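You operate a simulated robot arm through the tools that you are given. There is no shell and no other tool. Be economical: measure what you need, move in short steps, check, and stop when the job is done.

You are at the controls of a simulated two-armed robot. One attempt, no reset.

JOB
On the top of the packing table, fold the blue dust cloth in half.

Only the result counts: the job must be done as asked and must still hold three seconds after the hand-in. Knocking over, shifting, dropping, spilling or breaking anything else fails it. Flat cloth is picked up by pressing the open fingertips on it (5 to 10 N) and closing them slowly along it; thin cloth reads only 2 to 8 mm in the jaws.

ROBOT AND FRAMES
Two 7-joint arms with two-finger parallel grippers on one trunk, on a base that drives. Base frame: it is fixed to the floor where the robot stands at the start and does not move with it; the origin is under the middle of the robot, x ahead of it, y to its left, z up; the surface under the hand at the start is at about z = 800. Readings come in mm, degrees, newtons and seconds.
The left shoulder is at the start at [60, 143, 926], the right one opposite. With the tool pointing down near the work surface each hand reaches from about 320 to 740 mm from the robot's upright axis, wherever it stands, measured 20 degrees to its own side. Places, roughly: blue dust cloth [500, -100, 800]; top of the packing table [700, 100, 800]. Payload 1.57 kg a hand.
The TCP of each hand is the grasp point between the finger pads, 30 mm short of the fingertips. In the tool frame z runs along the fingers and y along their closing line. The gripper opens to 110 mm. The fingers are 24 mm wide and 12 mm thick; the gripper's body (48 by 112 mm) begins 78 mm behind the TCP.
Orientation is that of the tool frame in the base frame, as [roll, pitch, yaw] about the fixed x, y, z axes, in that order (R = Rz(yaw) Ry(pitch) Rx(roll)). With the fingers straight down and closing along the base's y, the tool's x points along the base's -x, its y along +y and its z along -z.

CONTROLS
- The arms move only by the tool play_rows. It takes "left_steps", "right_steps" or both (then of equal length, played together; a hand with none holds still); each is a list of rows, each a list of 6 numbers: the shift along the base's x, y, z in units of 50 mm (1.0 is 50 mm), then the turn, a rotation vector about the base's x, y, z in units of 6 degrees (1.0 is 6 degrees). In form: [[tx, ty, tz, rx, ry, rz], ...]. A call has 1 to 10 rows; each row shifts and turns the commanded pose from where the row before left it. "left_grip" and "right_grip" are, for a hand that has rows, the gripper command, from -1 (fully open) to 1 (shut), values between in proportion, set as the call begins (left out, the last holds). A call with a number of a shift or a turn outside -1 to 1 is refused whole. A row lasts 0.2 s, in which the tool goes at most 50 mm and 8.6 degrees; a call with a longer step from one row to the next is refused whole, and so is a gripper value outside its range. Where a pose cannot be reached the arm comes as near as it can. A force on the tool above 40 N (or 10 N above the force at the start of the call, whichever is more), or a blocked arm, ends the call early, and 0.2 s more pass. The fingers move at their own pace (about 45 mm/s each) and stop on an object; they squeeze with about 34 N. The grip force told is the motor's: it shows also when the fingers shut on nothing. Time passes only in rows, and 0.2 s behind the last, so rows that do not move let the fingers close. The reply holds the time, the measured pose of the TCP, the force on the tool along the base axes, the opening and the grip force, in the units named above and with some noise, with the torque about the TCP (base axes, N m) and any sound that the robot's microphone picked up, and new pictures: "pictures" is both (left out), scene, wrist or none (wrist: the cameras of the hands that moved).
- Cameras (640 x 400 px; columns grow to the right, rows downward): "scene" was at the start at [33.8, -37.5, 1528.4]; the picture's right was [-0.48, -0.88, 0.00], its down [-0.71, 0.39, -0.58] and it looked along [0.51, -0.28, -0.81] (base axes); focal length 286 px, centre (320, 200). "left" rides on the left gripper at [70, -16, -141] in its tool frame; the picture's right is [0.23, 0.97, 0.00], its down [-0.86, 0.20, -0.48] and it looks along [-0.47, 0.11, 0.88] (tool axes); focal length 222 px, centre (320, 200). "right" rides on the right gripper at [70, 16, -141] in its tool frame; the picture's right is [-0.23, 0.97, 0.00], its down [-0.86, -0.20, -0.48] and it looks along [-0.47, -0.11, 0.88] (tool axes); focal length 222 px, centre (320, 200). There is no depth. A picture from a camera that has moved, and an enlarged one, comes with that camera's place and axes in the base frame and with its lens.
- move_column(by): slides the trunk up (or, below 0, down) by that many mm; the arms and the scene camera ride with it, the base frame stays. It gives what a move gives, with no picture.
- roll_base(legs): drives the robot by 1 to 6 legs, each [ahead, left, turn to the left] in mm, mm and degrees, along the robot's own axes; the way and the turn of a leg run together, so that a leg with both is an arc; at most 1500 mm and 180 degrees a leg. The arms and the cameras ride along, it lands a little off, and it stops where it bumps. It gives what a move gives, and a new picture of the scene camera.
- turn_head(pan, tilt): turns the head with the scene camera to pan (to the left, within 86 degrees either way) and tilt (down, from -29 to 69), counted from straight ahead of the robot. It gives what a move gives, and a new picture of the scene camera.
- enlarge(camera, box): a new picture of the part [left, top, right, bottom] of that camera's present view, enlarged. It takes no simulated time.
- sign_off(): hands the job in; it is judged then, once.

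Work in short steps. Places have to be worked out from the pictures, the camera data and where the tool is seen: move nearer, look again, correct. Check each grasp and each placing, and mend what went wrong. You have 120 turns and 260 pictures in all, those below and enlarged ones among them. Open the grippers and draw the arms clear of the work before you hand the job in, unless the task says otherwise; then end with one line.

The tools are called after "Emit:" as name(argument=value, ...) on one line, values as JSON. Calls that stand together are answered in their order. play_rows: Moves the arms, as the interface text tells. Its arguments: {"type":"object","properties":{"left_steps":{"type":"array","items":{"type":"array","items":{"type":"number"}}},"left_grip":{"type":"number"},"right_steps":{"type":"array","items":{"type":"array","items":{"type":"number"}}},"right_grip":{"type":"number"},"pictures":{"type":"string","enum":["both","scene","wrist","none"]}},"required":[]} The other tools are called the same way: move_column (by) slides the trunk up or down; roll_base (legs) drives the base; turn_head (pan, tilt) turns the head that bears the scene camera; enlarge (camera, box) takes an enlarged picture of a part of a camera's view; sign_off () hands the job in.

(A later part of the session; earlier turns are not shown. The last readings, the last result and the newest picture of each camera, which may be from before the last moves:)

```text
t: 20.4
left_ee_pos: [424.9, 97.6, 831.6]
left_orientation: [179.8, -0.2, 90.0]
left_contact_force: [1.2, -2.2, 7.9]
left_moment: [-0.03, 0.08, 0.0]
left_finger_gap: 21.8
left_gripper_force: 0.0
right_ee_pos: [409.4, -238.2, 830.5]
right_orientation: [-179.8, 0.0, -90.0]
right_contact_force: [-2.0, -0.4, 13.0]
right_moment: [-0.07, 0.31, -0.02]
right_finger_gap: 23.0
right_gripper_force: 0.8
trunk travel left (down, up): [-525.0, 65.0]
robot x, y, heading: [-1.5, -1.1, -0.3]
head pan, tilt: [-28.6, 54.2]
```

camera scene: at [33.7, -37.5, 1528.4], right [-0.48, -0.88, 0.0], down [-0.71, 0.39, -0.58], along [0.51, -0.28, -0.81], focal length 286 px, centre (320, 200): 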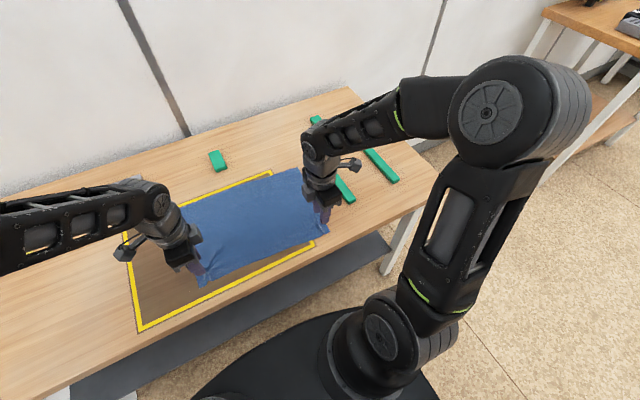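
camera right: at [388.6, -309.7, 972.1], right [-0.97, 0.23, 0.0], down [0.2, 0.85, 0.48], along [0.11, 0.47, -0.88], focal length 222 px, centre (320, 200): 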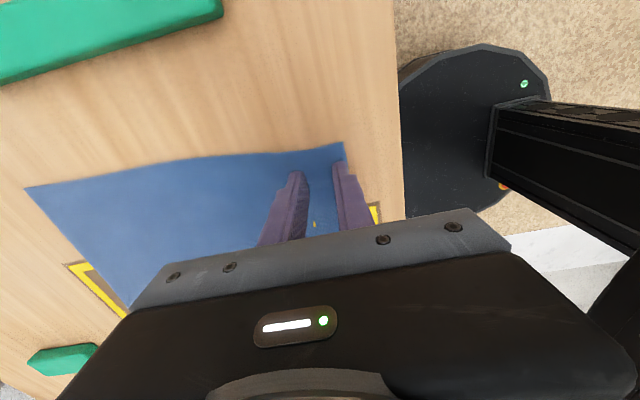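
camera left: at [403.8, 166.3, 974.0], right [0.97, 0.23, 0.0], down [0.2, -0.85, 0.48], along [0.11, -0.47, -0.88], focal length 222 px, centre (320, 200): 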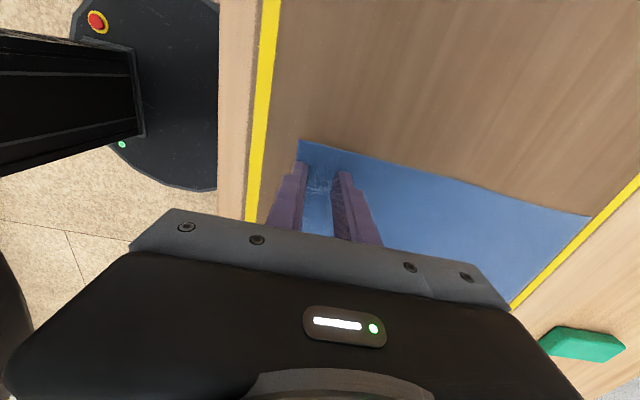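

Right ~13 N; I ease it slightly and close both stepwise.

Emit:
play_rows(left_steps=[[0, 0, 0, 0, 0, 0], [0, 0, 0, 0, 0, 0]], right_steps=[[0, 0, 0.006, 0, 0, 0], [0, 0, 0, 0, 0, 0]], left_grip=0.72, right_grip=0.72, pictures="none")

Emit:
play_rows(left_steps=[[0, 0, 0, 0, 0, 0], [0, 0, 0, 0, 0, 0]], right_steps=[[0, 0, 0, 0, 0, 0], [0, 0, 0, 0, 0, 0]], left_grip=0.85, right_grip=0.85, pictures="none")

Emit:
play_rows(left_steps=[[0, 0, 0, 0, 0, 0], [0, 0, 0, 0, 0, 0], [0, 0, 0, 0, 0, 0]], right_steps=[[0, 0, 0, 0, 0, 0], [0, 0, 0, 0, 0, 0], [0, 0, 0, 0, 0, 0]], left_grip=1, right_grip=1, pictures="wrist")

```text
t: 21.0
left_ee_pos: [424.4, 97.6, 830.1]
left_orientation: [179.9, 0.0, 90.0]
left_contact_force: [-1.9, 0.4, 11.7]
left_moment: [-0.01, 0.15, 0.0]
left_finger_gap: 15.7
left_gripper_force: 2.5
right_ee_pos: [410.1, -238.6, 832.7]
right_orientation: [-179.8, 0.0, -90.0]
right_contact_force: [-0.4, -1.0, 15.2]
right_moment: [-0.06, 0.2, 0.03]
right_finger_gap: 15.2
right_gripper_force: 0.1
trunk travel left (down, up): [-525.0, 65.0]
robot x, y, heading: [-0.8, 2.4, 0.0]
head pan, tilt: [-28.6, 54.2]
```

```text
t: 21.6
left_ee_pos: [424.1, 97.1, 832.2]
left_orientation: [179.9, 0.0, 90.0]
left_contact_force: [0.7, 0.5, 7.7]
left_moment: [0.02, 0.02, -0.01]
left_finger_gap: 7.5
left_gripper_force: 0.0
right_ee_pos: [409.1, -238.3, 831.8]
right_orientation: [-179.8, 0.0, -90.0]
right_contact_force: [-2.1, -0.4, 20.1]
right_moment: [-0.08, 0.28, 0.0]
right_finger_gap: 9.2
right_gripper_force: 0.1
trunk travel left (down, up): [-525.0, 65.0]
robot x, y, heading: [-1.1, -0.9, -0.1]
head pan, tilt: [-28.6, 54.2]
```

```text
t: 22.4
left_ee_pos: [424.1, 98.7, 831.3]
left_orientation: [180.0, 0.0, 90.1]
left_contact_force: [0.5, 0.0, 6.2]
left_moment: [0.01, 0.04, 0.06]
left_finger_gap: 2.2
left_gripper_force: 23.6
right_ee_pos: [408.9, -237.3, 832.1]
right_orientation: [-179.9, -0.1, -90.0]
right_contact_force: [-4.3, 0.2, 22.5]
right_moment: [-0.01, 0.33, -0.06]
right_finger_gap: 1.7
right_gripper_force: 23.8
trunk travel left (down, up): [-525.0, 65.0]
robot x, y, heading: [1.5, -0.8, -0.2]
head pan, tilt: [-28.6, 54.2]
camera right: at [392.9, -309.0, 971.2], right [-0.97, 0.23, 0.0], down [0.2, 0.85, 0.48], along [0.11, 0.47, -0.88], focal length 222 px, centre (320, 200)
camera left: at [407.5, 167.5, 973.2], right [0.97, 0.23, 0.0], down [0.2, -0.85, 0.48], along [0.11, -0.47, -0.88], focal length 222 px, centre (320, 200)
```

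right: 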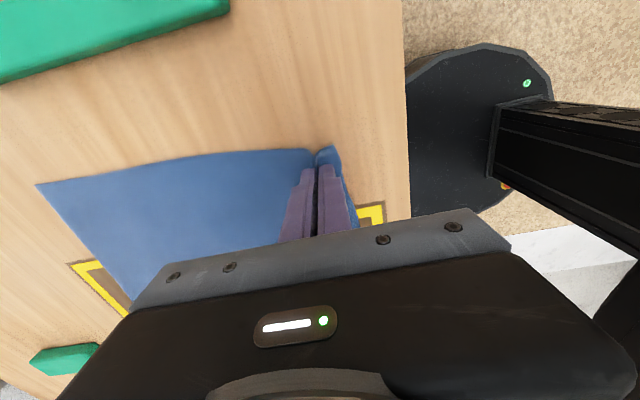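
left: 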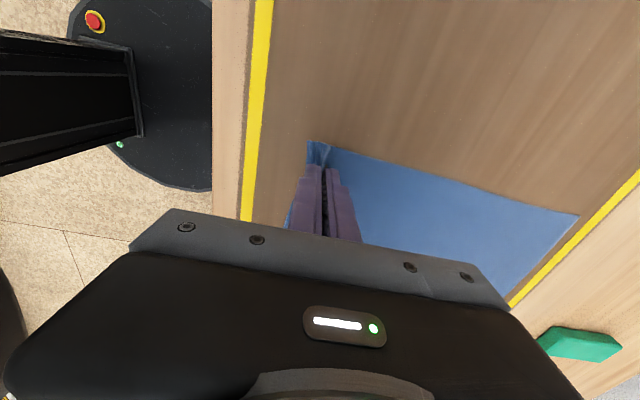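

Both ridges are well pinched. I lift and carry slowly along a lower arc, spreading the right hand outward to take up the gather.

Emit:
play_rows(left_steps=[[0.06, 0, 0.3, 0, 0, 0], [0.06, 0, 0.3, 0, 0, 0], [0.2, 0, 0.3, 0, 0, 0], [0.2, 0, 0.3, 0, 0, 0], [0.3, 0, 0.2, 0, 0, 0], [0.3, 0, 0.2, 0, 0, 0], [0.4, 0, 0.1, 0, 0, 0], [0.4, 0, 0, 0, 0, 0], [0, 0, 0, 0, 0, 0]], right_steps=[[0.06, -0.03, 0.3, 0, 0, 0], [0.06, -0.03, 0.3, 0, 0, 0], [0.2, -0.03, 0.3, 0, 0, 0], [0.2, -0.03, 0.3, 0, 0, 0], [0.3, -0.03, 0.2, 0, 0, 0], [0.3, -0.03, 0.2, 0, 0, 0], [0.4, -0.03, 0.1, 0, 0, 0], [0.4, -0.03, 0, 0, 0, 0], [0, 0, 0, 0, 0, 0]], pictures="both")

```text
t: 24.4
left_ee_pos: [521.3, 96.3, 915.7]
left_orientation: [-180.0, 0.0, 90.0]
left_contact_force: [-0.8, -5.3, -0.7]
left_moment: [-0.11, 0.0, 0.0]
left_finger_gap: 2.2
left_gripper_force: 23.9
right_ee_pos: [505.4, -250.1, 915.6]
right_orientation: [-180.0, 0.1, -90.0]
right_contact_force: [0.6, 5.6, 0.1]
right_moment: [0.17, 0.0, -0.02]
right_finger_gap: 1.7
right_gripper_force: 23.2
trunk travel left (down, up): [-525.0, 65.0]
robot x, y, heading: [3.0, 1.9, -0.1]
head pan, tilt: [-28.6, 54.2]
camera scene: at [33.3, -37.4, 1528.5], right [-0.48, -0.88, 0.0], down [-0.71, 0.39, -0.59], along [0.51, -0.28, -0.81], focal length 286 px, centre (320, 200)
camera right: at [489.8, -321.3, 1055.6], right [-0.97, 0.23, 0.0], down [0.2, 0.85, 0.48], along [0.11, 0.47, -0.88], focal length 222 px, centre (320, 200)
camera left: at [505.2, 166.1, 1057.4], right [0.97, 0.23, 0.0], down [0.2, -0.85, 0.48], along [0.11, -0.47, -0.88], focal length 222 px, centre (320, 200)
```

scene: 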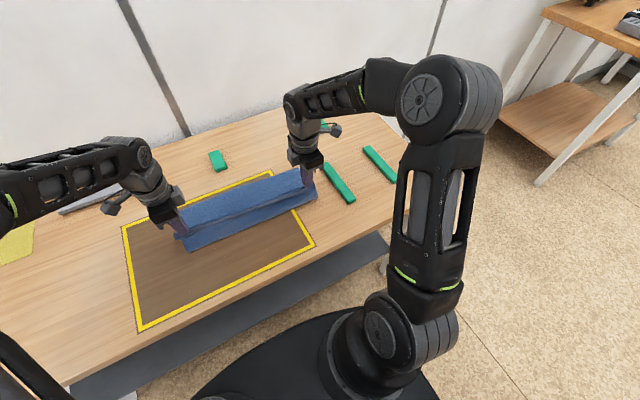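
right: 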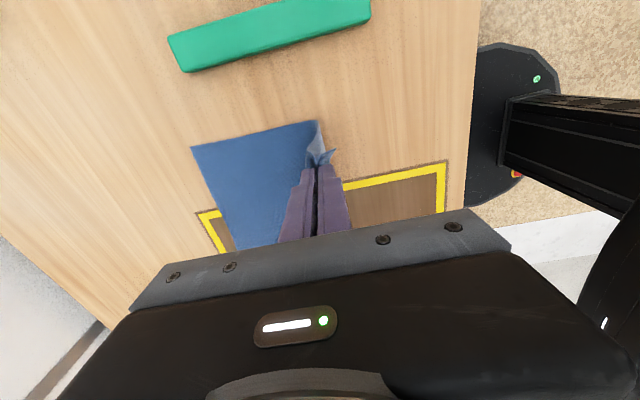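
left: 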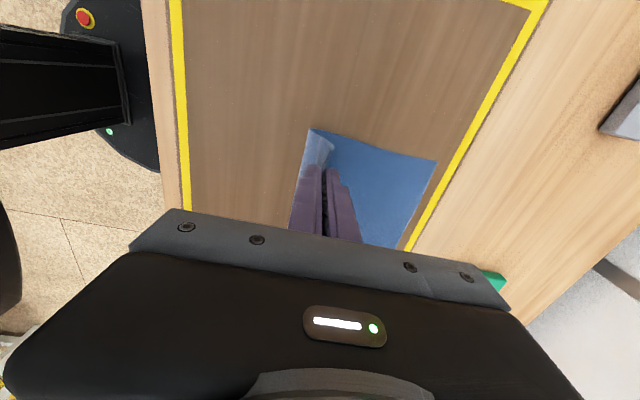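

The bottom edge is undisturbed (far-left corner still at ≈[661,114]) and the fold bulges on the near side as wanted. I carry on slowly forward and down with a forward tilt.

Emit:
play_rows(left_steps=[[0.28, -0.03, 0, 0, -0.5, 0], [0.28, -0.03, -0.08, 0, -0.5, 0], [0.28, -0.03, -0.12, 0, -0.5, 0], [0.28, -0.03, -0.16, 0, -0.5, 0], [0.28, -0.03, -0.2, 0, -0.5, 0], [0.28, -0.03, -0.24, 0, -0.5, 0], [0.28, -0.03, -0.26, 0, -0.5, 0], [0.28, -0.01, -0.26, 0, -0.5, 0], [0, 0, 0, 0, 0, 0]], right_steps=[[0.28, -0.02, 0, 0, -0.5, 0], [0.28, -0.02, -0.08, 0, -0.5, 0], [0.28, -0.02, -0.12, 0, -0.5, 0], [0.28, -0.02, -0.16, 0, -0.5, 0], [0.28, -0.02, -0.2, 0, -0.5, 0], [0.28, -0.02, -0.24, 0, -0.5, 0], [0.28, -0.03, -0.26, 0, -0.5, 0], [0.28, -0.03, -0.26, 0, -0.5, 0], [0, 0, 0, 0, 0, 0]], pictures="both")

```text
t: 26.4
left_ee_pos: [633.2, 85.5, 848.5]
left_orientation: [156.0, -0.1, 90.0]
left_contact_force: [-0.3, -2.5, 0.7]
left_moment: [-0.06, 0.03, -0.06]
left_finger_gap: 2.4
left_gripper_force: 23.7
right_ee_pos: [618.1, -258.5, 850.2]
right_orientation: [-155.9, 0.1, -90.1]
right_contact_force: [-0.8, 3.4, 0.8]
right_moment: [0.08, 0.02, 0.02]
right_finger_gap: 1.2
right_gripper_force: 23.2
trunk travel left (down, up): [-525.0, 65.0]
robot x, y, heading: [0.7, -0.1, 0.0]
head pan, tilt: [-28.6, 54.2]
camera scene: at [33.5, -37.4, 1528.5], right [-0.48, -0.88, 0.0], down [-0.71, 0.39, -0.58], along [0.51, -0.28, -0.81], focal length 286 px, centre (320, 200)
camera right: at [546.9, -329.9, 970.7], right [-0.89, 0.23, -0.4], down [-0.01, 0.85, 0.52], along [0.46, 0.47, -0.76], focal length 222 px, centre (320, 200)
camera left: at [561.4, 155.4, 972.8], right [0.89, 0.23, 0.4], down [-0.01, -0.85, 0.52], along [0.46, -0.47, -0.76], focal length 222 px, centre (320, 200)
```

scene: 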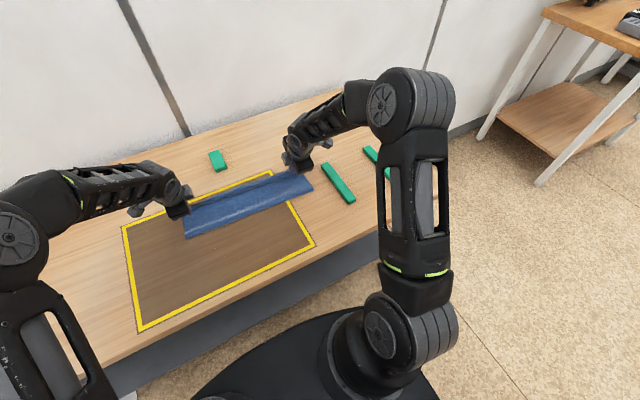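
right: 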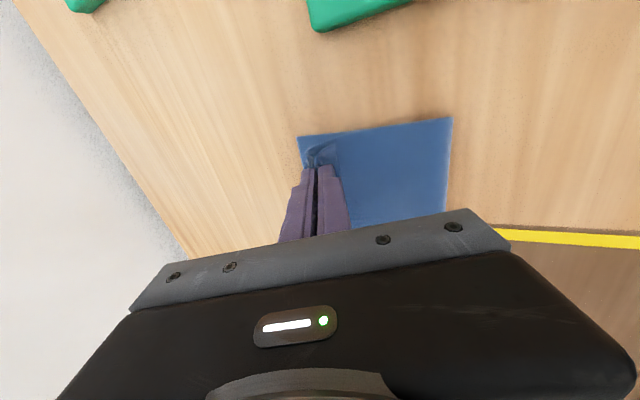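
left: 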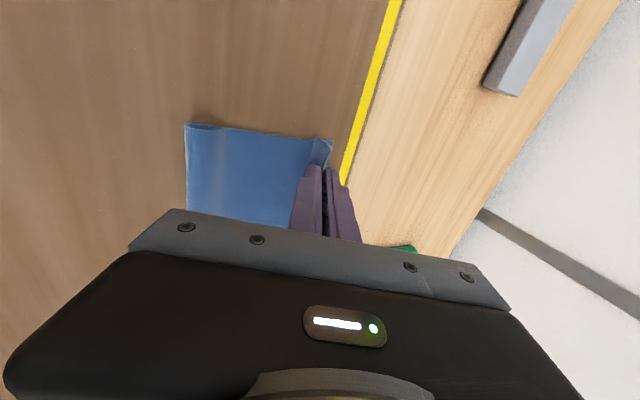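

The layup is much better: fold at x≈550/537, corners near the far corners. I lower about 10 mm and check.

Emit:
play_rows(left_steps=[[0.04, 0, -0.1, 0, 0, 0], [0.04, 0, -0.1, 0, 0, 0], [0, 0, 0, 0, 0, 0]], right_steps=[[0.04, 0, -0.1, 0, 0, 0], [0.04, 0, -0.1, 0, 0, 0], [0, 0, 0, 0, 0, 0]], pictures="wrist")

Emit:
enlarge(camera="scene", box=[150, 130, 342, 250])

```text
t: 27.2
left_ee_pos: [637.5, 85.0, 839.8]
left_orientation: [156.0, 0.1, 89.9]
left_contact_force: [-0.1, -4.1, -0.3]
left_moment: [-0.13, 0.04, -0.02]
left_finger_gap: 2.2
left_gripper_force: 24.2
right_ee_pos: [621.9, -259.1, 840.1]
right_orientation: [-156.0, 0.1, -90.0]
right_contact_force: [0.2, 3.7, 0.2]
right_moment: [0.12, 0.01, 0.07]
right_finger_gap: 1.7
right_gripper_force: 23.2
trunk travel left (down, up): [-525.0, 65.0]
robot x, y, heading: [-0.7, -2.7, 0.1]
head pan, tilt: [-28.6, 54.2]
camera right: at [550.5, -330.7, 960.9], right [-0.89, 0.23, -0.4], down [-0.01, 0.85, 0.52], along [0.46, 0.47, -0.76], focal length 222 px, centre (320, 200)
camera left: at [565.8, 155.1, 963.5], right [0.89, 0.23, 0.4], down [-0.01, -0.85, 0.52], along [0.46, -0.47, -0.76], focal length 222 px, centre (320, 200)
```

right: 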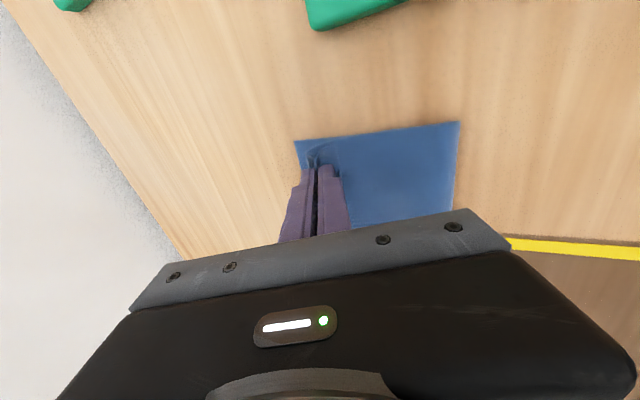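
left: 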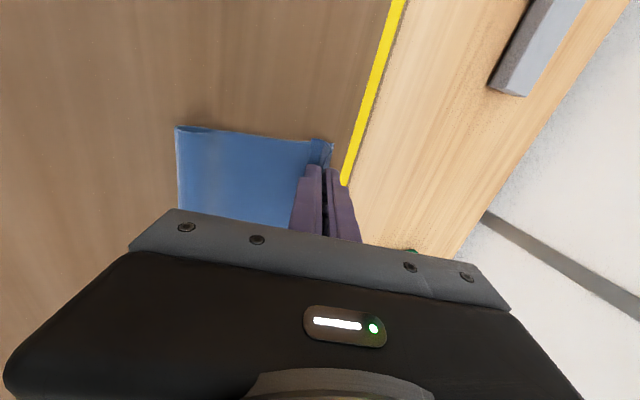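

```text
3.33 times, centred on (246, 190) of scene
camera zoom: at [33.8, -37.4, 1528.4], right [-0.48, -0.88, 0.0], down [-0.71, 0.39, -0.58], along [0.51, -0.28, -0.81], focal length 953 px, centre (567, 233)
```

zoom: 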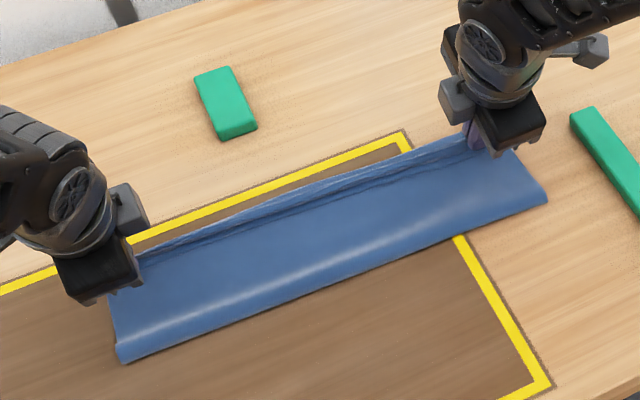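

The edge has a small turned-up lip because my tilt was the wrong way round; fingers should point back toward the fold. I keep the tips in place, raise slightly and tilt the other way (+60° total) to turn the edge outward.

Emit:
play_rows(left_steps=[[0.06, 0, 0.08, 0, 1, 0], [0.06, 0, 0.08, 0, 1, 0], [0.06, 0, 0.08, 0, 1, 0], [0.06, 0, 0.08, 0, 1, 0], [0.06, 0, 0.05, 0, 1, 0], [0.06, 0, 0, 0, 1, 0], [0.06, 0, 0, 0, 1, 0], [0.06, 0, 0, 0, 1, 0], [0.06, 0, 0, 0, 1, 0], [0, 0, 0, 0, 0, 0]], right_steps=[[0.06, 0, 0.08, 0, 1, 0], [0.06, 0, 0.08, 0, 1, 0], [0.06, 0, 0.08, 0, 1, 0], [0.06, 0, 0.08, 0, 1, 0], [0.06, 0, 0.05, 0, 1, 0], [0.06, 0, 0, 0, 1, 0], [0.06, 0, 0, 0, 1, 0], [0.06, 0, 0, 0, 1, 0], [0.06, 0, 0, 0, 1, 0], [0, 0, 0, 0, 0, 0]], pictures="both")

```text
t: 29.4
left_ee_pos: [652.3, 85.8, 858.3]
left_orientation: [-174.0, 0.0, 90.0]
left_contact_force: [1.3, -3.4, -0.2]
left_moment: [-0.09, 0.04, 0.0]
left_finger_gap: 2.0
left_gripper_force: 23.9
left hand out of reach, approached as far as the arm can: row 6, 7, 8, 9
right_ee_pos: [638.9, -259.2, 858.9]
right_orientation: [171.0, 0.1, -90.0]
right_contact_force: [0.6, 2.7, -0.1]
right_moment: [0.11, 0.0, 0.0]
right_finger_gap: 1.4
right_gripper_force: 23.2
right hand out of reach, approached as far as the arm can: row 6, 7, 8, 9
trunk travel left (down, up): [-525.0, 65.0]
robot x, y, heading: [1.5, -1.8, 0.0]
head pan, tilt: [-28.6, 54.2]
camera scene: at [33.8, -37.5, 1528.4], right [-0.48, -0.88, 0.0], down [-0.71, 0.39, -0.58], along [0.51, -0.28, -0.81], focal length 286 px, centre (320, 200)
camera right: at [645.4, -329.8, 999.0], right [-0.96, 0.23, 0.15], down [0.27, 0.85, 0.44], along [-0.03, 0.47, -0.88], focal length 222 px, centre (320, 200)
camera left: at [650.5, 155.7, 1001.2], right [0.97, 0.23, -0.1], down [0.25, -0.85, 0.46], along [0.02, -0.47, -0.88], focal length 222 px, centre (320, 200)
```

scene: 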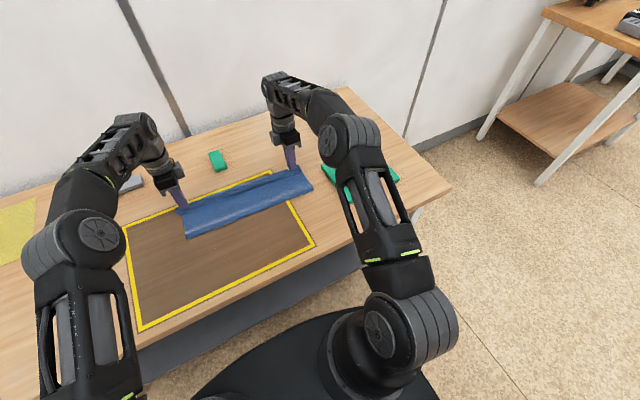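
right: 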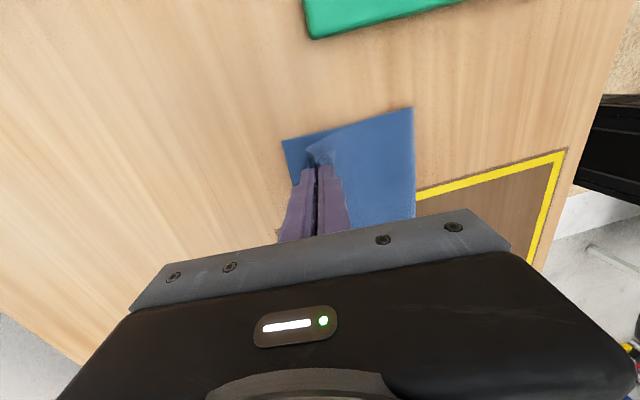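
left: 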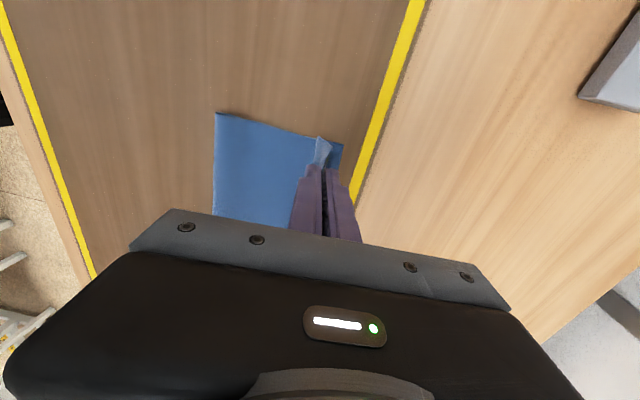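

Reach ends there, so the far-side layup cannot turn the edge outward. The mirrored fold (far edge brought to the near edge, fingers leaning forward) suits the arms better, so I unfold again first.

Emit:
play_rows(left_steps=[[-0.4, 0, 0.3, 0, -1, 0], [-0.4, 0, 0.3, 0, -1, 0], [-0.4, 0.02, 0.3, 0, -1, 0], [-0.4, 0.02, 0.2, 0, -1, 0], [-0.4, 0.02, 0.1, 0, -1, 0], [-0.4, 0.04, 0, 0, 0, 0], [-0.4, 0.04, 0, 0, 0, 0], [0, 0, 0, 0, 0, 0]], right_steps=[[-0.4, 0, 0.3, 0, -1, 0], [-0.4, 0, 0.3, 0, -1, 0], [-0.4, 0.02, 0.3, 0, -1, 0], [-0.4, 0.02, 0.2, 0, -1, 0], [-0.4, 0.02, 0.1, 0, -1, 0], [-0.4, 0.04, 0, 0, 0, 0], [-0.4, 0.04, 0, 0, 0, 0], [0, 0, 0, 0, 0, 0]], pictures="scene")

```text
t: 31.2
left_ee_pos: [514.3, 94.1, 916.7]
left_orientation: [156.0, 0.0, 90.0]
left_contact_force: [-0.5, -5.6, 0.1]
left_moment: [-0.11, 0.03, -0.06]
left_finger_gap: 2.5
left_gripper_force: 24.6
right_ee_pos: [500.5, -253.5, 917.2]
right_orientation: [-158.8, 0.2, -90.1]
right_contact_force: [0.0, 5.2, 0.0]
right_moment: [0.11, 0.02, 0.04]
right_finger_gap: 1.6
right_gripper_force: 23.7
trunk travel left (down, up): [-525.0, 65.0]
robot x, y, heading: [0.3, 0.5, -0.0]
head pan, tilt: [-28.6, 54.2]
camera scene: at [34.4, -37.5, 1528.4], right [-0.48, -0.88, 0.0], down [-0.71, 0.39, -0.58], along [0.51, -0.28, -0.81], focal length 286 px, centre (320, 200)
```

scene: 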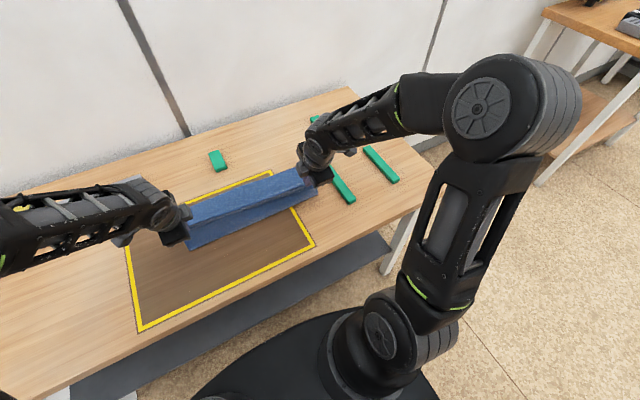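

Unfolding works; I bring the edge down and back to its flat position while straightening the hands.

Emit:
play_rows(left_steps=[[-0.3, 0, -0.1, 0, 0.5, 0], [-0.3, 0, -0.15, 0, 0.5, 0], [-0.3, 0, -0.15, 0, 0.5, 0], [-0.3, 0, -0.2, 0, 0.5, 0], [-0.25, 0, -0.2, 0, 0.5, 0], [-0.25, 0, -0.2, 0, 0.5, 0], [-0.25, 0, -0.25, 0, 0.5, 0], [-0.15, 0, -0.25, 0, 0.5, 0], [0, 0, -0.12, 0, 0, 0], [0, 0, 0, 0, 0, 0]], right_steps=[[-0.3, 0, -0.1, 0, 0.5, 0], [-0.3, 0, -0.15, 0, 0.5, 0], [-0.3, 0, -0.15, 0, 0.5, 0], [-0.3, 0, -0.2, 0, 0.5, 0], [-0.25, 0, -0.2, 0, 0.5, 0], [-0.25, 0, -0.2, 0, 0.5, 0], [-0.25, 0, -0.25, 0, 0.5, 0], [-0.15, 0, -0.25, 0, 0.0, 0], [0, 0, -0.12, 0, 0, 0], [0, 0, 0, 0, 0, 0]], pictures="both")

```text
t: 33.4
left_ee_pos: [409.2, 93.7, 838.9]
left_orientation: [180.0, -0.1, 90.0]
left_contact_force: [0.4, -5.7, 1.7]
left_moment: [-0.16, 0.0, -0.01]
left_finger_gap: 2.1
left_gripper_force: 23.8
right_ee_pos: [394.0, -253.9, 836.5]
right_orientation: [180.0, 0.1, -90.0]
right_contact_force: [0.6, 4.8, 0.4]
right_moment: [0.14, -0.01, -0.02]
right_finger_gap: 1.8
right_gripper_force: 23.2
trunk travel left (down, up): [-525.0, 65.0]
robot x, y, heading: [-0.3, -1.0, -0.0]
head pan, tilt: [-28.6, 54.2]
camera scene: at [33.7, -37.4, 1528.5], right [-0.48, -0.88, 0.0], down [-0.71, 0.39, -0.58], along [0.51, -0.28, -0.81], focal length 286 px, centre (320, 200)
camera right: at [377.6, -324.4, 978.0], right [-0.97, 0.23, 0.0], down [0.2, 0.85, 0.48], along [0.11, 0.47, -0.88], focal length 222 px, centre (320, 200)
camera left: at [392.3, 162.6, 979.5], right [0.97, 0.23, 0.0], down [0.2, -0.85, 0.48], along [0.11, -0.47, -0.88], focal length 222 px, centre (320, 200)
```

scene: 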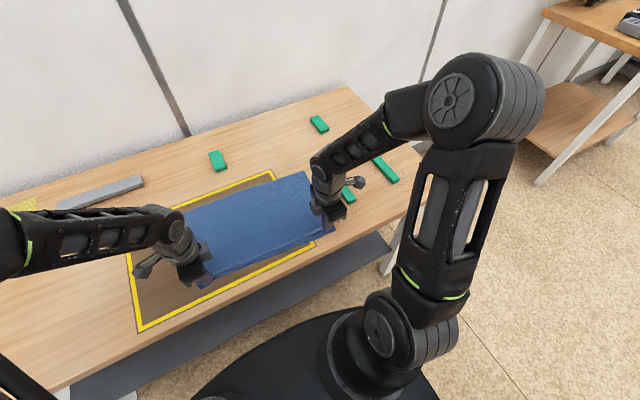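
right: 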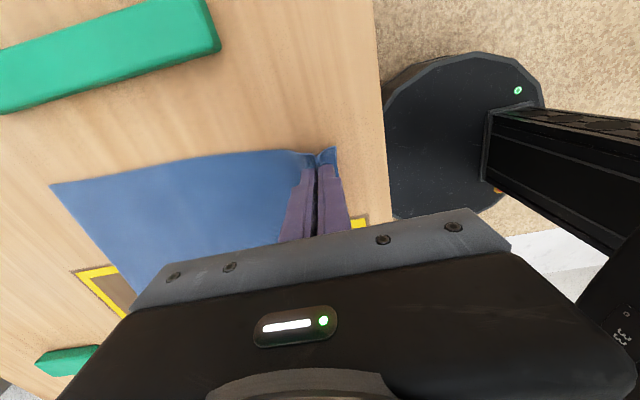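
left: 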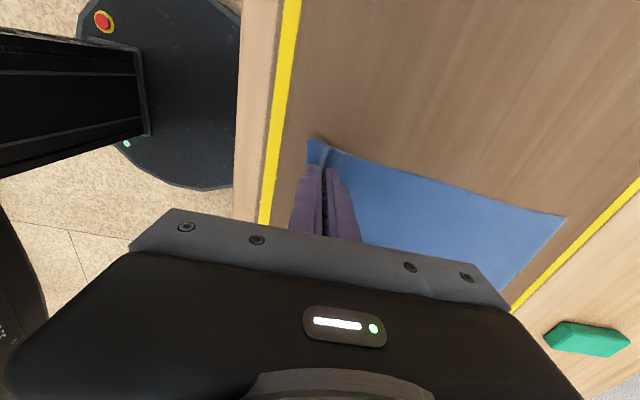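

Flat and taut again. I lower a few mm, release, and lift clear.

Emit:
play_rows(left_steps=[[0, 0, -0.1, 0, 0, 0], [0, 0, 0, 0, 0, 0], [0, 0, 0, 0, 0, 0], [0, 0, 0.5, 0, 0, 0], [0, 0, 0.8, 0, 0, 0], [0, 0, 0.8, 0, 0, 0], [0, 0, 0, 0, 0, 0]], right_steps=[[0, 0, -0.06, 0, 0, 0], [0, 0, 0, 0, 0, 0], [0, 0, 0, 0, 0, 0], [0, 0, 0.5, 0, 0, 0], [0, 0, 0.8, 0, 0, 0], [0, 0, 0.8, 0, 0, 0], [0, 0, 0, 0, 0, 0]], left_grip=0.5, right_grip=0.5, pictures="both")

```text
t: 35.0
left_ee_pos: [410.7, 94.2, 939.1]
left_orientation: [180.0, 0.0, 90.0]
left_contact_force: [-0.1, 0.1, -0.3]
left_moment: [-0.01, 0.02, -0.01]
left_finger_gap: 27.3
left_gripper_force: 0.1
right_ee_pos: [394.1, -252.1, 940.3]
right_orientation: [180.0, 0.1, -90.0]
right_contact_force: [0.1, 0.5, 0.2]
right_moment: [0.02, 0.01, -0.04]
right_finger_gap: 27.6
right_gripper_force: 0.2
trunk travel left (down, up): [-525.0, 65.0]
robot x, y, heading: [3.6, 2.5, 0.1]
head pan, tilt: [-28.6, 54.2]
camera scene: at [34.3, -37.6, 1528.4], right [-0.48, -0.88, 0.0], down [-0.71, 0.39, -0.58], along [0.51, -0.28, -0.81], focal length 286 px, centre (320, 200)
camera right: at [378.1, -323.5, 1079.4], right [-0.97, 0.23, 0.0], down [0.2, 0.85, 0.48], along [0.11, 0.47, -0.88], focal length 222 px, centre (320, 200)
camera left: at [393.8, 163.5, 1080.6], right [0.97, 0.23, 0.0], down [0.2, -0.86, 0.48], along [0.11, -0.47, -0.88], focal length 222 px, centre (320, 200)
```

scene: 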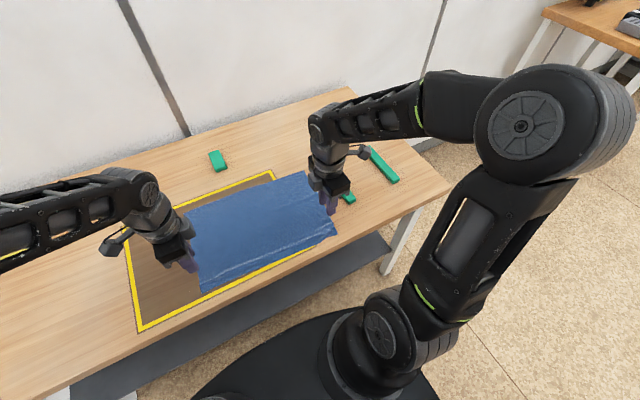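
right: 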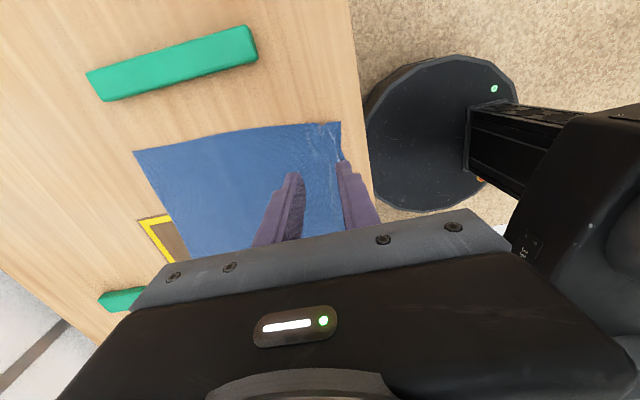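
left: 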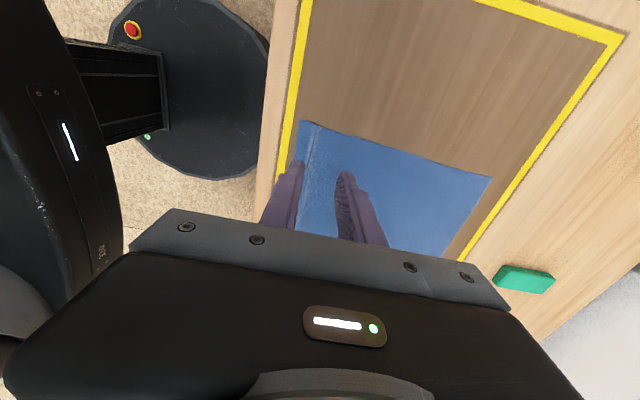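

Corners now: A[381,115], B[366,-273], C[627,-298], D[647,101]. I move both hands over the far edge, ~25 mm inside it, gap 18 mm.

Emit:
play_rows(left_steps=[[0.6, -0.04, 0, 0, 0, 0], [0.72, -0.04, 0, 0, 0, 0], [0.72, -0.04, 0, 0, 0, 0], [0.72, -0.05, 0, 0, 0, 0], [0.72, -0.05, 0, 0, 0, 0], [0.72, -0.04, 0, 0, 0, 0], [0, 0, -0.6, 0, 0, 0], [0, 0, -0.6, 0, 0, 0], [0, 0, -0.6, 0, 0, 0], [0, 0, 0, 0, 0, 0]], right_steps=[[0.58, -0.09, 0, 0, 0, 0], [0.72, -0.09, 0, 0, 0, 0], [0.72, -0.09, 0, 0, 0, 0], [0.72, -0.09, 0, 0, 0, 0], [0.72, -0.08, 0, 0, 0, 0], [0.72, -0.08, 0, 0, 0, 0], [0, 0, -0.6, 0, 0, 0], [0, 0, -0.6, 0, 0, 0], [0, 0, -0.6, 0, 0, 0], [0, 0, 0, 0, 0, 0]], left_grip=0.67, right_grip=0.67, pictures="wrist")

```text
t: 37.2
left_ee_pos: [619.8, 82.8, 846.6]
left_orientation: [180.0, 0.0, 90.0]
left_contact_force: [-0.4, 0.1, -0.9]
left_moment: [-0.01, 0.01, 0.01]
left_finger_gap: 18.1
left_gripper_force: 0.1
right_ee_pos: [603.1, -278.3, 850.5]
right_orientation: [-179.9, 0.1, -90.0]
right_contact_force: [0.5, 0.2, -0.2]
right_moment: [0.04, 0.02, -0.01]
right_finger_gap: 18.3
right_gripper_force: 0.1
trunk travel left (down, up): [-525.0, 65.0]
robot x, y, heading: [4.0, -0.9, 0.2]
head pan, tilt: [-28.6, 54.2]
camera right: at [586.8, -349.4, 989.7], right [-0.97, 0.23, 0.0], down [0.2, 0.85, 0.48], along [0.11, 0.47, -0.88], focal length 222 px, centre (320, 200)
camera left: at [603.5, 150.9, 988.1], right [0.97, 0.23, 0.0], down [0.2, -0.85, 0.48], along [0.11, -0.47, -0.88], focal length 222 px, centre (320, 200)
```

right: 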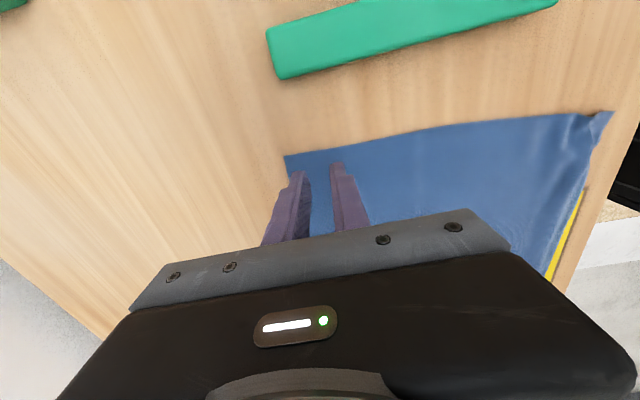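
left: 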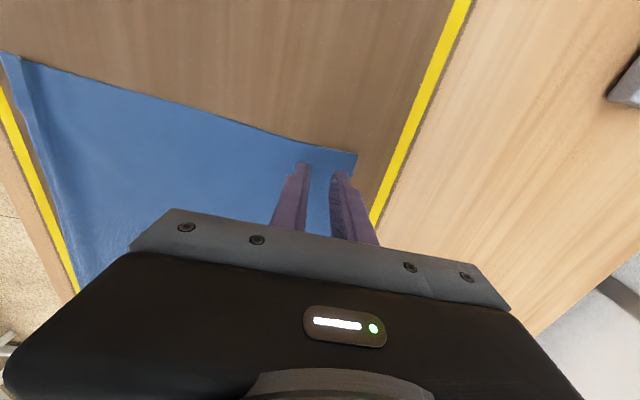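

Corners confirmed ([646,102], [630,-297]); fingers lie ~5 mm inside the edge. I descend to light contact.

Emit:
play_rows(left_steps=[[0, 0, -0.2, 0, 0, 0], [0, 0, -0.09, 0, 0, 0], [0, 0, 0, 0, 0, 0]], right_steps=[[0, 0, -0.2, 0, 0, 0], [0, 0, -0.18, 0, 0, 0], [0, 0, 0, 0, 0, 0]], pictures="none")

```text
t: 38.0
left_ee_pos: [619.2, 82.0, 832.9]
left_orientation: [-179.9, 0.0, 90.0]
left_contact_force: [0.5, -0.8, -0.3]
left_moment: [0.03, -0.04, -0.01]
left_finger_gap: 18.2
left_gripper_force: 0.0
right_ee_pos: [601.5, -277.9, 832.2]
right_orientation: [-179.8, 0.0, -89.9]
right_contact_force: [-0.3, 0.3, 5.8]
right_moment: [-0.03, 0.01, -0.01]
right_finger_gap: 17.9
right_gripper_force: 0.1
trunk travel left (down, up): [-525.0, 65.0]
robot x, y, heading: [-1.4, -0.9, -0.2]
head pan, tilt: [-28.6, 54.2]
```

Right touches at 6 N; the left goes a further ~1.3 mm.

Emit:
play_rows(left_steps=[[0, 0, -0.026, 0, 0, 0], [0, 0, 0, 0, 0, 0]], pictures="none")

```text
t: 38.6
left_ee_pos: [618.9, 81.0, 831.8]
left_orientation: [180.0, 0.0, 90.0]
left_contact_force: [-1.2, 0.2, 1.5]
left_moment: [0.04, -0.02, -0.02]
left_finger_gap: 17.9
left_gripper_force: 0.1
right_ee_pos: [602.4, -278.7, 831.7]
right_orientation: [-179.9, 0.0, -90.0]
right_contact_force: [1.9, -0.2, 8.1]
right_moment: [-0.07, -0.02, -0.04]
right_finger_gap: 18.2
right_gripper_force: 0.1
trunk travel left (down, up): [-525.0, 65.0]
robot x, y, heading: [0.8, -1.9, -0.1]
head pan, tilt: [-28.6, 54.2]
```

A little more on the left.

Emit:
play_rows(left_steps=[[0, 0, -0.018, 0, 0, 0], [0, 0, 0, 0, 0, 0]], pictures="none")

```text
t: 39.2
left_ee_pos: [619.6, 81.8, 831.3]
left_orientation: [179.9, 0.0, 90.1]
left_contact_force: [-2.1, 1.3, 8.4]
left_moment: [0.08, 0.05, 0.01]
left_finger_gap: 18.3
left_gripper_force: 0.1
right_ee_pos: [601.6, -278.3, 830.8]
right_orientation: [-179.9, 0.0, -90.0]
right_contact_force: [1.1, -1.3, 8.1]
right_moment: [-0.04, -0.04, 0.01]
right_finger_gap: 18.0
right_gripper_force: 0.1
trunk travel left (down, up): [-525.0, 65.0]
robot x, y, heading: [-2.3, -2.1, 0.0]
head pan, tilt: [-28.6, 54.2]
```

Both at 8 N. I close stepwise.

Emit:
play_rows(left_steps=[[0, 0, 0, 0, 0, 0], [0, 0, 0, 0, 0, 0]], right_steps=[[0, 0, 0, 0, 0, 0], [0, 0, 0, 0, 0, 0]], left_grip=0.78, right_grip=0.78, pictures="none")

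Emit:
play_rows(left_steps=[[0, 0, 0, 0, 0, 0], [0, 0, 0, 0, 0, 0]], right_steps=[[0, 0, 0, 0, 0, 0], [0, 0, 0, 0, 0, 0]], left_grip=0.88, right_grip=0.88, pictures="none")

Emit:
play_rows(left_steps=[[0, 0, 0, 0, 0, 0], [0, 0, 0, 0, 0, 0], [0, 0, 0, 0, 0, 0]], right_steps=[[0, 0, 0, 0, 0, 0], [0, 0, 0, 0, 0, 0], [0, 0, 0, 0, 0, 0]], left_grip=1, right_grip=1, pictures="wrist")

```text
t: 39.8
left_ee_pos: [619.2, 81.9, 832.6]
left_orientation: [179.9, 0.0, 90.0]
left_contact_force: [0.3, 0.7, 9.3]
left_moment: [0.06, -0.04, 0.02]
left_finger_gap: 12.9
left_gripper_force: 0.9
right_ee_pos: [601.6, -278.2, 831.6]
right_orientation: [-179.9, 0.1, -90.0]
right_contact_force: [0.1, -0.1, 8.4]
right_moment: [-0.04, 0.0, 0.01]
right_finger_gap: 12.9
right_gripper_force: 0.3
trunk travel left (down, up): [-525.0, 65.0]
robot x, y, heading: [-0.5, 1.0, 0.2]
head pan, tilt: [-28.6, 54.2]
```

```text
t: 40.4
left_ee_pos: [618.9, 81.3, 831.2]
left_orientation: [179.8, 0.1, 90.0]
left_contact_force: [0.2, -0.3, 10.6]
left_moment: [0.07, -0.03, -0.02]
left_finger_gap: 7.6
left_gripper_force: 0.7
right_ee_pos: [601.0, -278.9, 831.7]
right_orientation: [-179.9, 0.1, -90.0]
right_contact_force: [0.4, 0.2, 6.6]
right_moment: [-0.01, 0.0, -0.04]
right_finger_gap: 7.1
right_gripper_force: 0.5
trunk travel left (down, up): [-525.0, 65.0]
robot x, y, heading: [-0.3, 1.1, -0.1]
head pan, tilt: [-28.6, 54.2]
```

```text
t: 41.2
left_ee_pos: [617.8, 81.4, 830.9]
left_orientation: [179.9, 0.0, 90.0]
left_contact_force: [-0.2, -2.4, 12.2]
left_moment: [0.03, -0.01, -0.01]
left_finger_gap: 0.0
left_gripper_force: 21.3
right_ee_pos: [601.7, -278.3, 831.2]
right_orientation: [-179.9, 0.1, -90.0]
right_contact_force: [-0.4, 0.9, 5.9]
right_moment: [-0.01, -0.03, 0.0]
right_finger_gap: 1.4
right_gripper_force: 23.7
trunk travel left (down, up): [-525.0, 65.0]
robot x, y, heading: [1.2, -0.8, -0.2]
head pan, tilt: [-28.6, 54.2]
camera right: at [585.3, -349.3, 971.3], right [-0.97, 0.23, 0.0], down [0.2, 0.85, 0.48], along [0.11, 0.47, -0.88], focal length 222 px, centre (320, 200)
camera left: at [602.4, 150.1, 973.1], right [0.97, 0.23, 0.0], down [0.2, -0.85, 0.48], along [0.11, -0.47, -0.88], focal length 222 px, centre (320, 200)
```

right: 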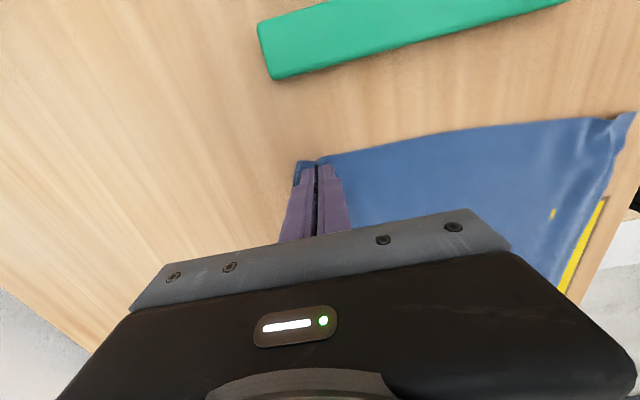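
left: 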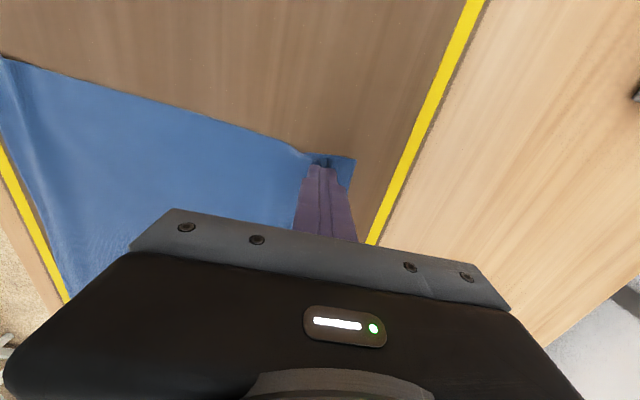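

The left missed (gap 0.0); the right holds at 1.4 mm. I lift the left 12 mm, open wider to 26 mm, and press again.

Emit:
play_rows(left_steps=[[0, 0, 0.24, 0, 0, 0], [0, 0, 0, 0, 0, 0], [0, 0, 0, 0, 0, 0], [0, 0, -0.2, 0, 0, 0], [0, 0, -0.03, 0, 0, 0], [0, 0, 0, 0, 0, 0]], left_grip=0.53, pictures="wrist")

```text
t: 42.6
left_ee_pos: [618.8, 80.3, 831.0]
left_orientation: [179.9, 0.1, 89.9]
left_contact_force: [0.0, 0.1, 3.8]
left_moment: [0.04, 0.02, 0.0]
left_finger_gap: 26.1
left_gripper_force: 0.2
right_ee_pos: [601.9, -277.6, 830.3]
right_orientation: [-179.8, 0.0, -90.0]
right_contact_force: [-1.5, 0.5, 9.2]
right_moment: [-0.08, 0.03, 0.02]
right_finger_gap: 1.5
right_gripper_force: 22.6
trunk travel left (down, up): [-525.0, 65.0]
robot x, y, heading: [2.7, 2.8, -0.2]
head pan, tilt: [-28.6, 54.2]
camera left: at [602.8, 150.3, 973.3], right [0.97, 0.23, 0.0], down [0.2, -0.85, 0.48], along [0.11, -0.47, -0.88], focal length 222 px, centre (320, 200)
```

left: 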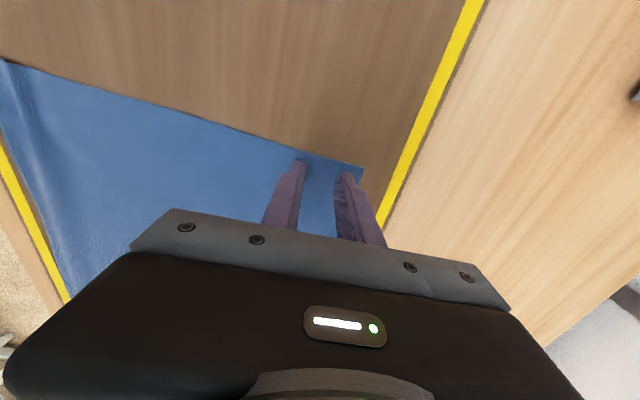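

Both left fingers are on the cloth at 4 N; I press ~1 mm more and close in slow steps.

Emit:
play_rows(left_steps=[[0, 0, -0.02, 0, 0, 0], [0, 0, 0, 0, 0, 0]], pictures="none")

Emit:
play_rows(left_steps=[[0, 0, 0, 0, 0, 0], [0, 0, 0, 0, 0, 0]], left_grip=0.65, pictures="wrist")

```text
t: 43.2
left_ee_pos: [618.3, 80.8, 831.4]
left_orientation: [179.8, 0.1, 90.0]
left_contact_force: [-1.4, 1.7, 10.7]
left_moment: [0.12, 0.05, 0.01]
left_finger_gap: 25.7
left_gripper_force: 0.1
right_ee_pos: [602.2, -278.7, 831.8]
right_orientation: [-179.9, -0.1, -89.9]
right_contact_force: [0.2, -0.6, 6.0]
right_moment: [-0.06, 0.0, -0.03]
right_finger_gap: 1.3
right_gripper_force: 23.1
trunk travel left (down, up): [-525.0, 65.0]
robot x, y, heading: [2.3, -0.3, -0.0]
head pan, tilt: [-28.6, 54.2]
```

```text
t: 43.8
left_ee_pos: [618.1, 80.6, 831.0]
left_orientation: [179.9, 0.1, 89.9]
left_contact_force: [0.9, -0.1, 12.4]
left_moment: [0.08, -0.02, 0.0]
left_finger_gap: 16.9
left_gripper_force: 0.1
right_ee_pos: [600.5, -278.1, 831.2]
right_orientation: [-180.0, 0.0, -90.0]
right_contact_force: [0.4, 0.1, 6.8]
right_moment: [-0.04, 0.01, 0.01]
right_finger_gap: 1.4
right_gripper_force: 22.6
trunk travel left (down, up): [-525.0, 65.0]
robot x, y, heading: [3.3, -3.0, -0.1]
head pan, tilt: [-28.6, 54.2]
camera left: at [602.5, 149.5, 973.1], right [0.97, 0.23, 0.0], down [0.2, -0.85, 0.48], along [0.11, -0.47, -0.88], focal length 222 px, centre (320, 200)
```

left: 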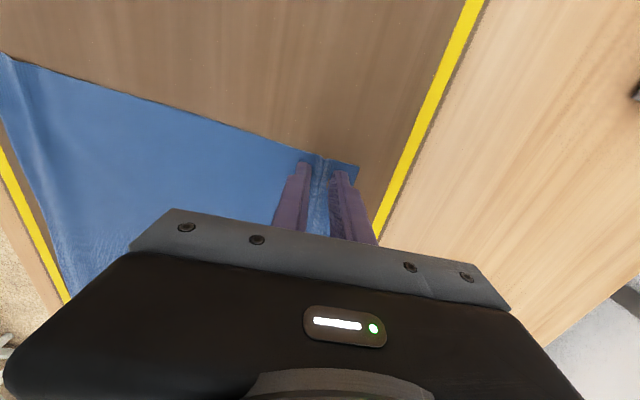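

A ridge forms between the left fingers; I continue closing.

Emit:
play_rows(left_steps=[[0, 0, 0, 0, 0, 0], [0, 0, 0, 0, 0, 0]], left_grip=0.8, pictures="none")

Emit:
play_rows(left_steps=[[0, 0, 0, 0, 0, 0], [0, 0, 0, 0, 0, 0], [0, 0, 0, 0, 0, 0]], left_grip=1, pictures="wrist")

```text
t: 44.4
left_ee_pos: [619.6, 79.8, 831.4]
left_orientation: [179.9, 0.0, 89.9]
left_contact_force: [0.4, -0.1, 15.0]
left_moment: [0.05, -0.02, 0.02]
left_finger_gap: 8.6
left_gripper_force: 0.1
right_ee_pos: [601.5, -277.1, 832.0]
right_orientation: [-179.9, 0.1, -90.0]
right_contact_force: [1.5, 0.2, 5.2]
right_moment: [-0.05, -0.05, -0.02]
right_finger_gap: 1.6
right_gripper_force: 23.5
trunk travel left (down, up): [-525.0, 65.0]
robot x, y, heading: [-0.1, -0.2, -0.1]
head pan, tilt: [-28.6, 54.2]
```

```text
t: 45.2
left_ee_pos: [620.4, 81.6, 831.5]
left_orientation: [180.0, 0.2, 90.0]
left_contact_force: [0.2, -0.4, 18.1]
left_moment: [0.09, -0.04, -0.01]
left_finger_gap: 2.4
left_gripper_force: 23.8
right_ee_pos: [601.3, -278.5, 831.7]
right_orientation: [-179.9, 0.1, -89.9]
right_contact_force: [0.4, 0.9, 4.3]
right_moment: [-0.03, 0.0, 0.01]
right_finger_gap: 1.8
right_gripper_force: 23.3
trunk travel left (down, up): [-525.0, 65.0]
robot x, y, heading: [-3.7, 0.6, -0.4]
head pan, tilt: [-28.6, 54.2]
camera left: at [602.3, 149.7, 973.1], right [0.97, 0.23, 0.0], down [0.2, -0.85, 0.48], along [0.11, -0.47, -0.88], focal length 222 px, centre (320, 200)
```

left: 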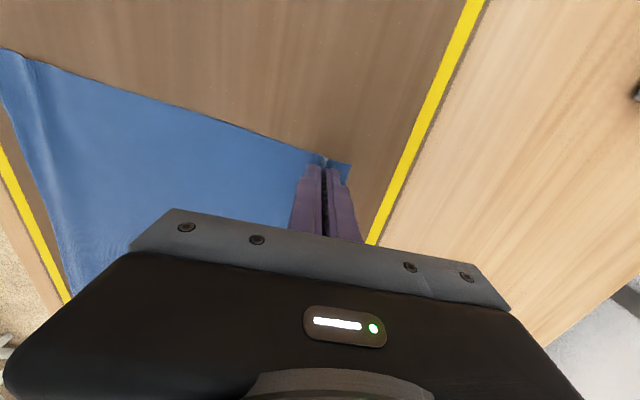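

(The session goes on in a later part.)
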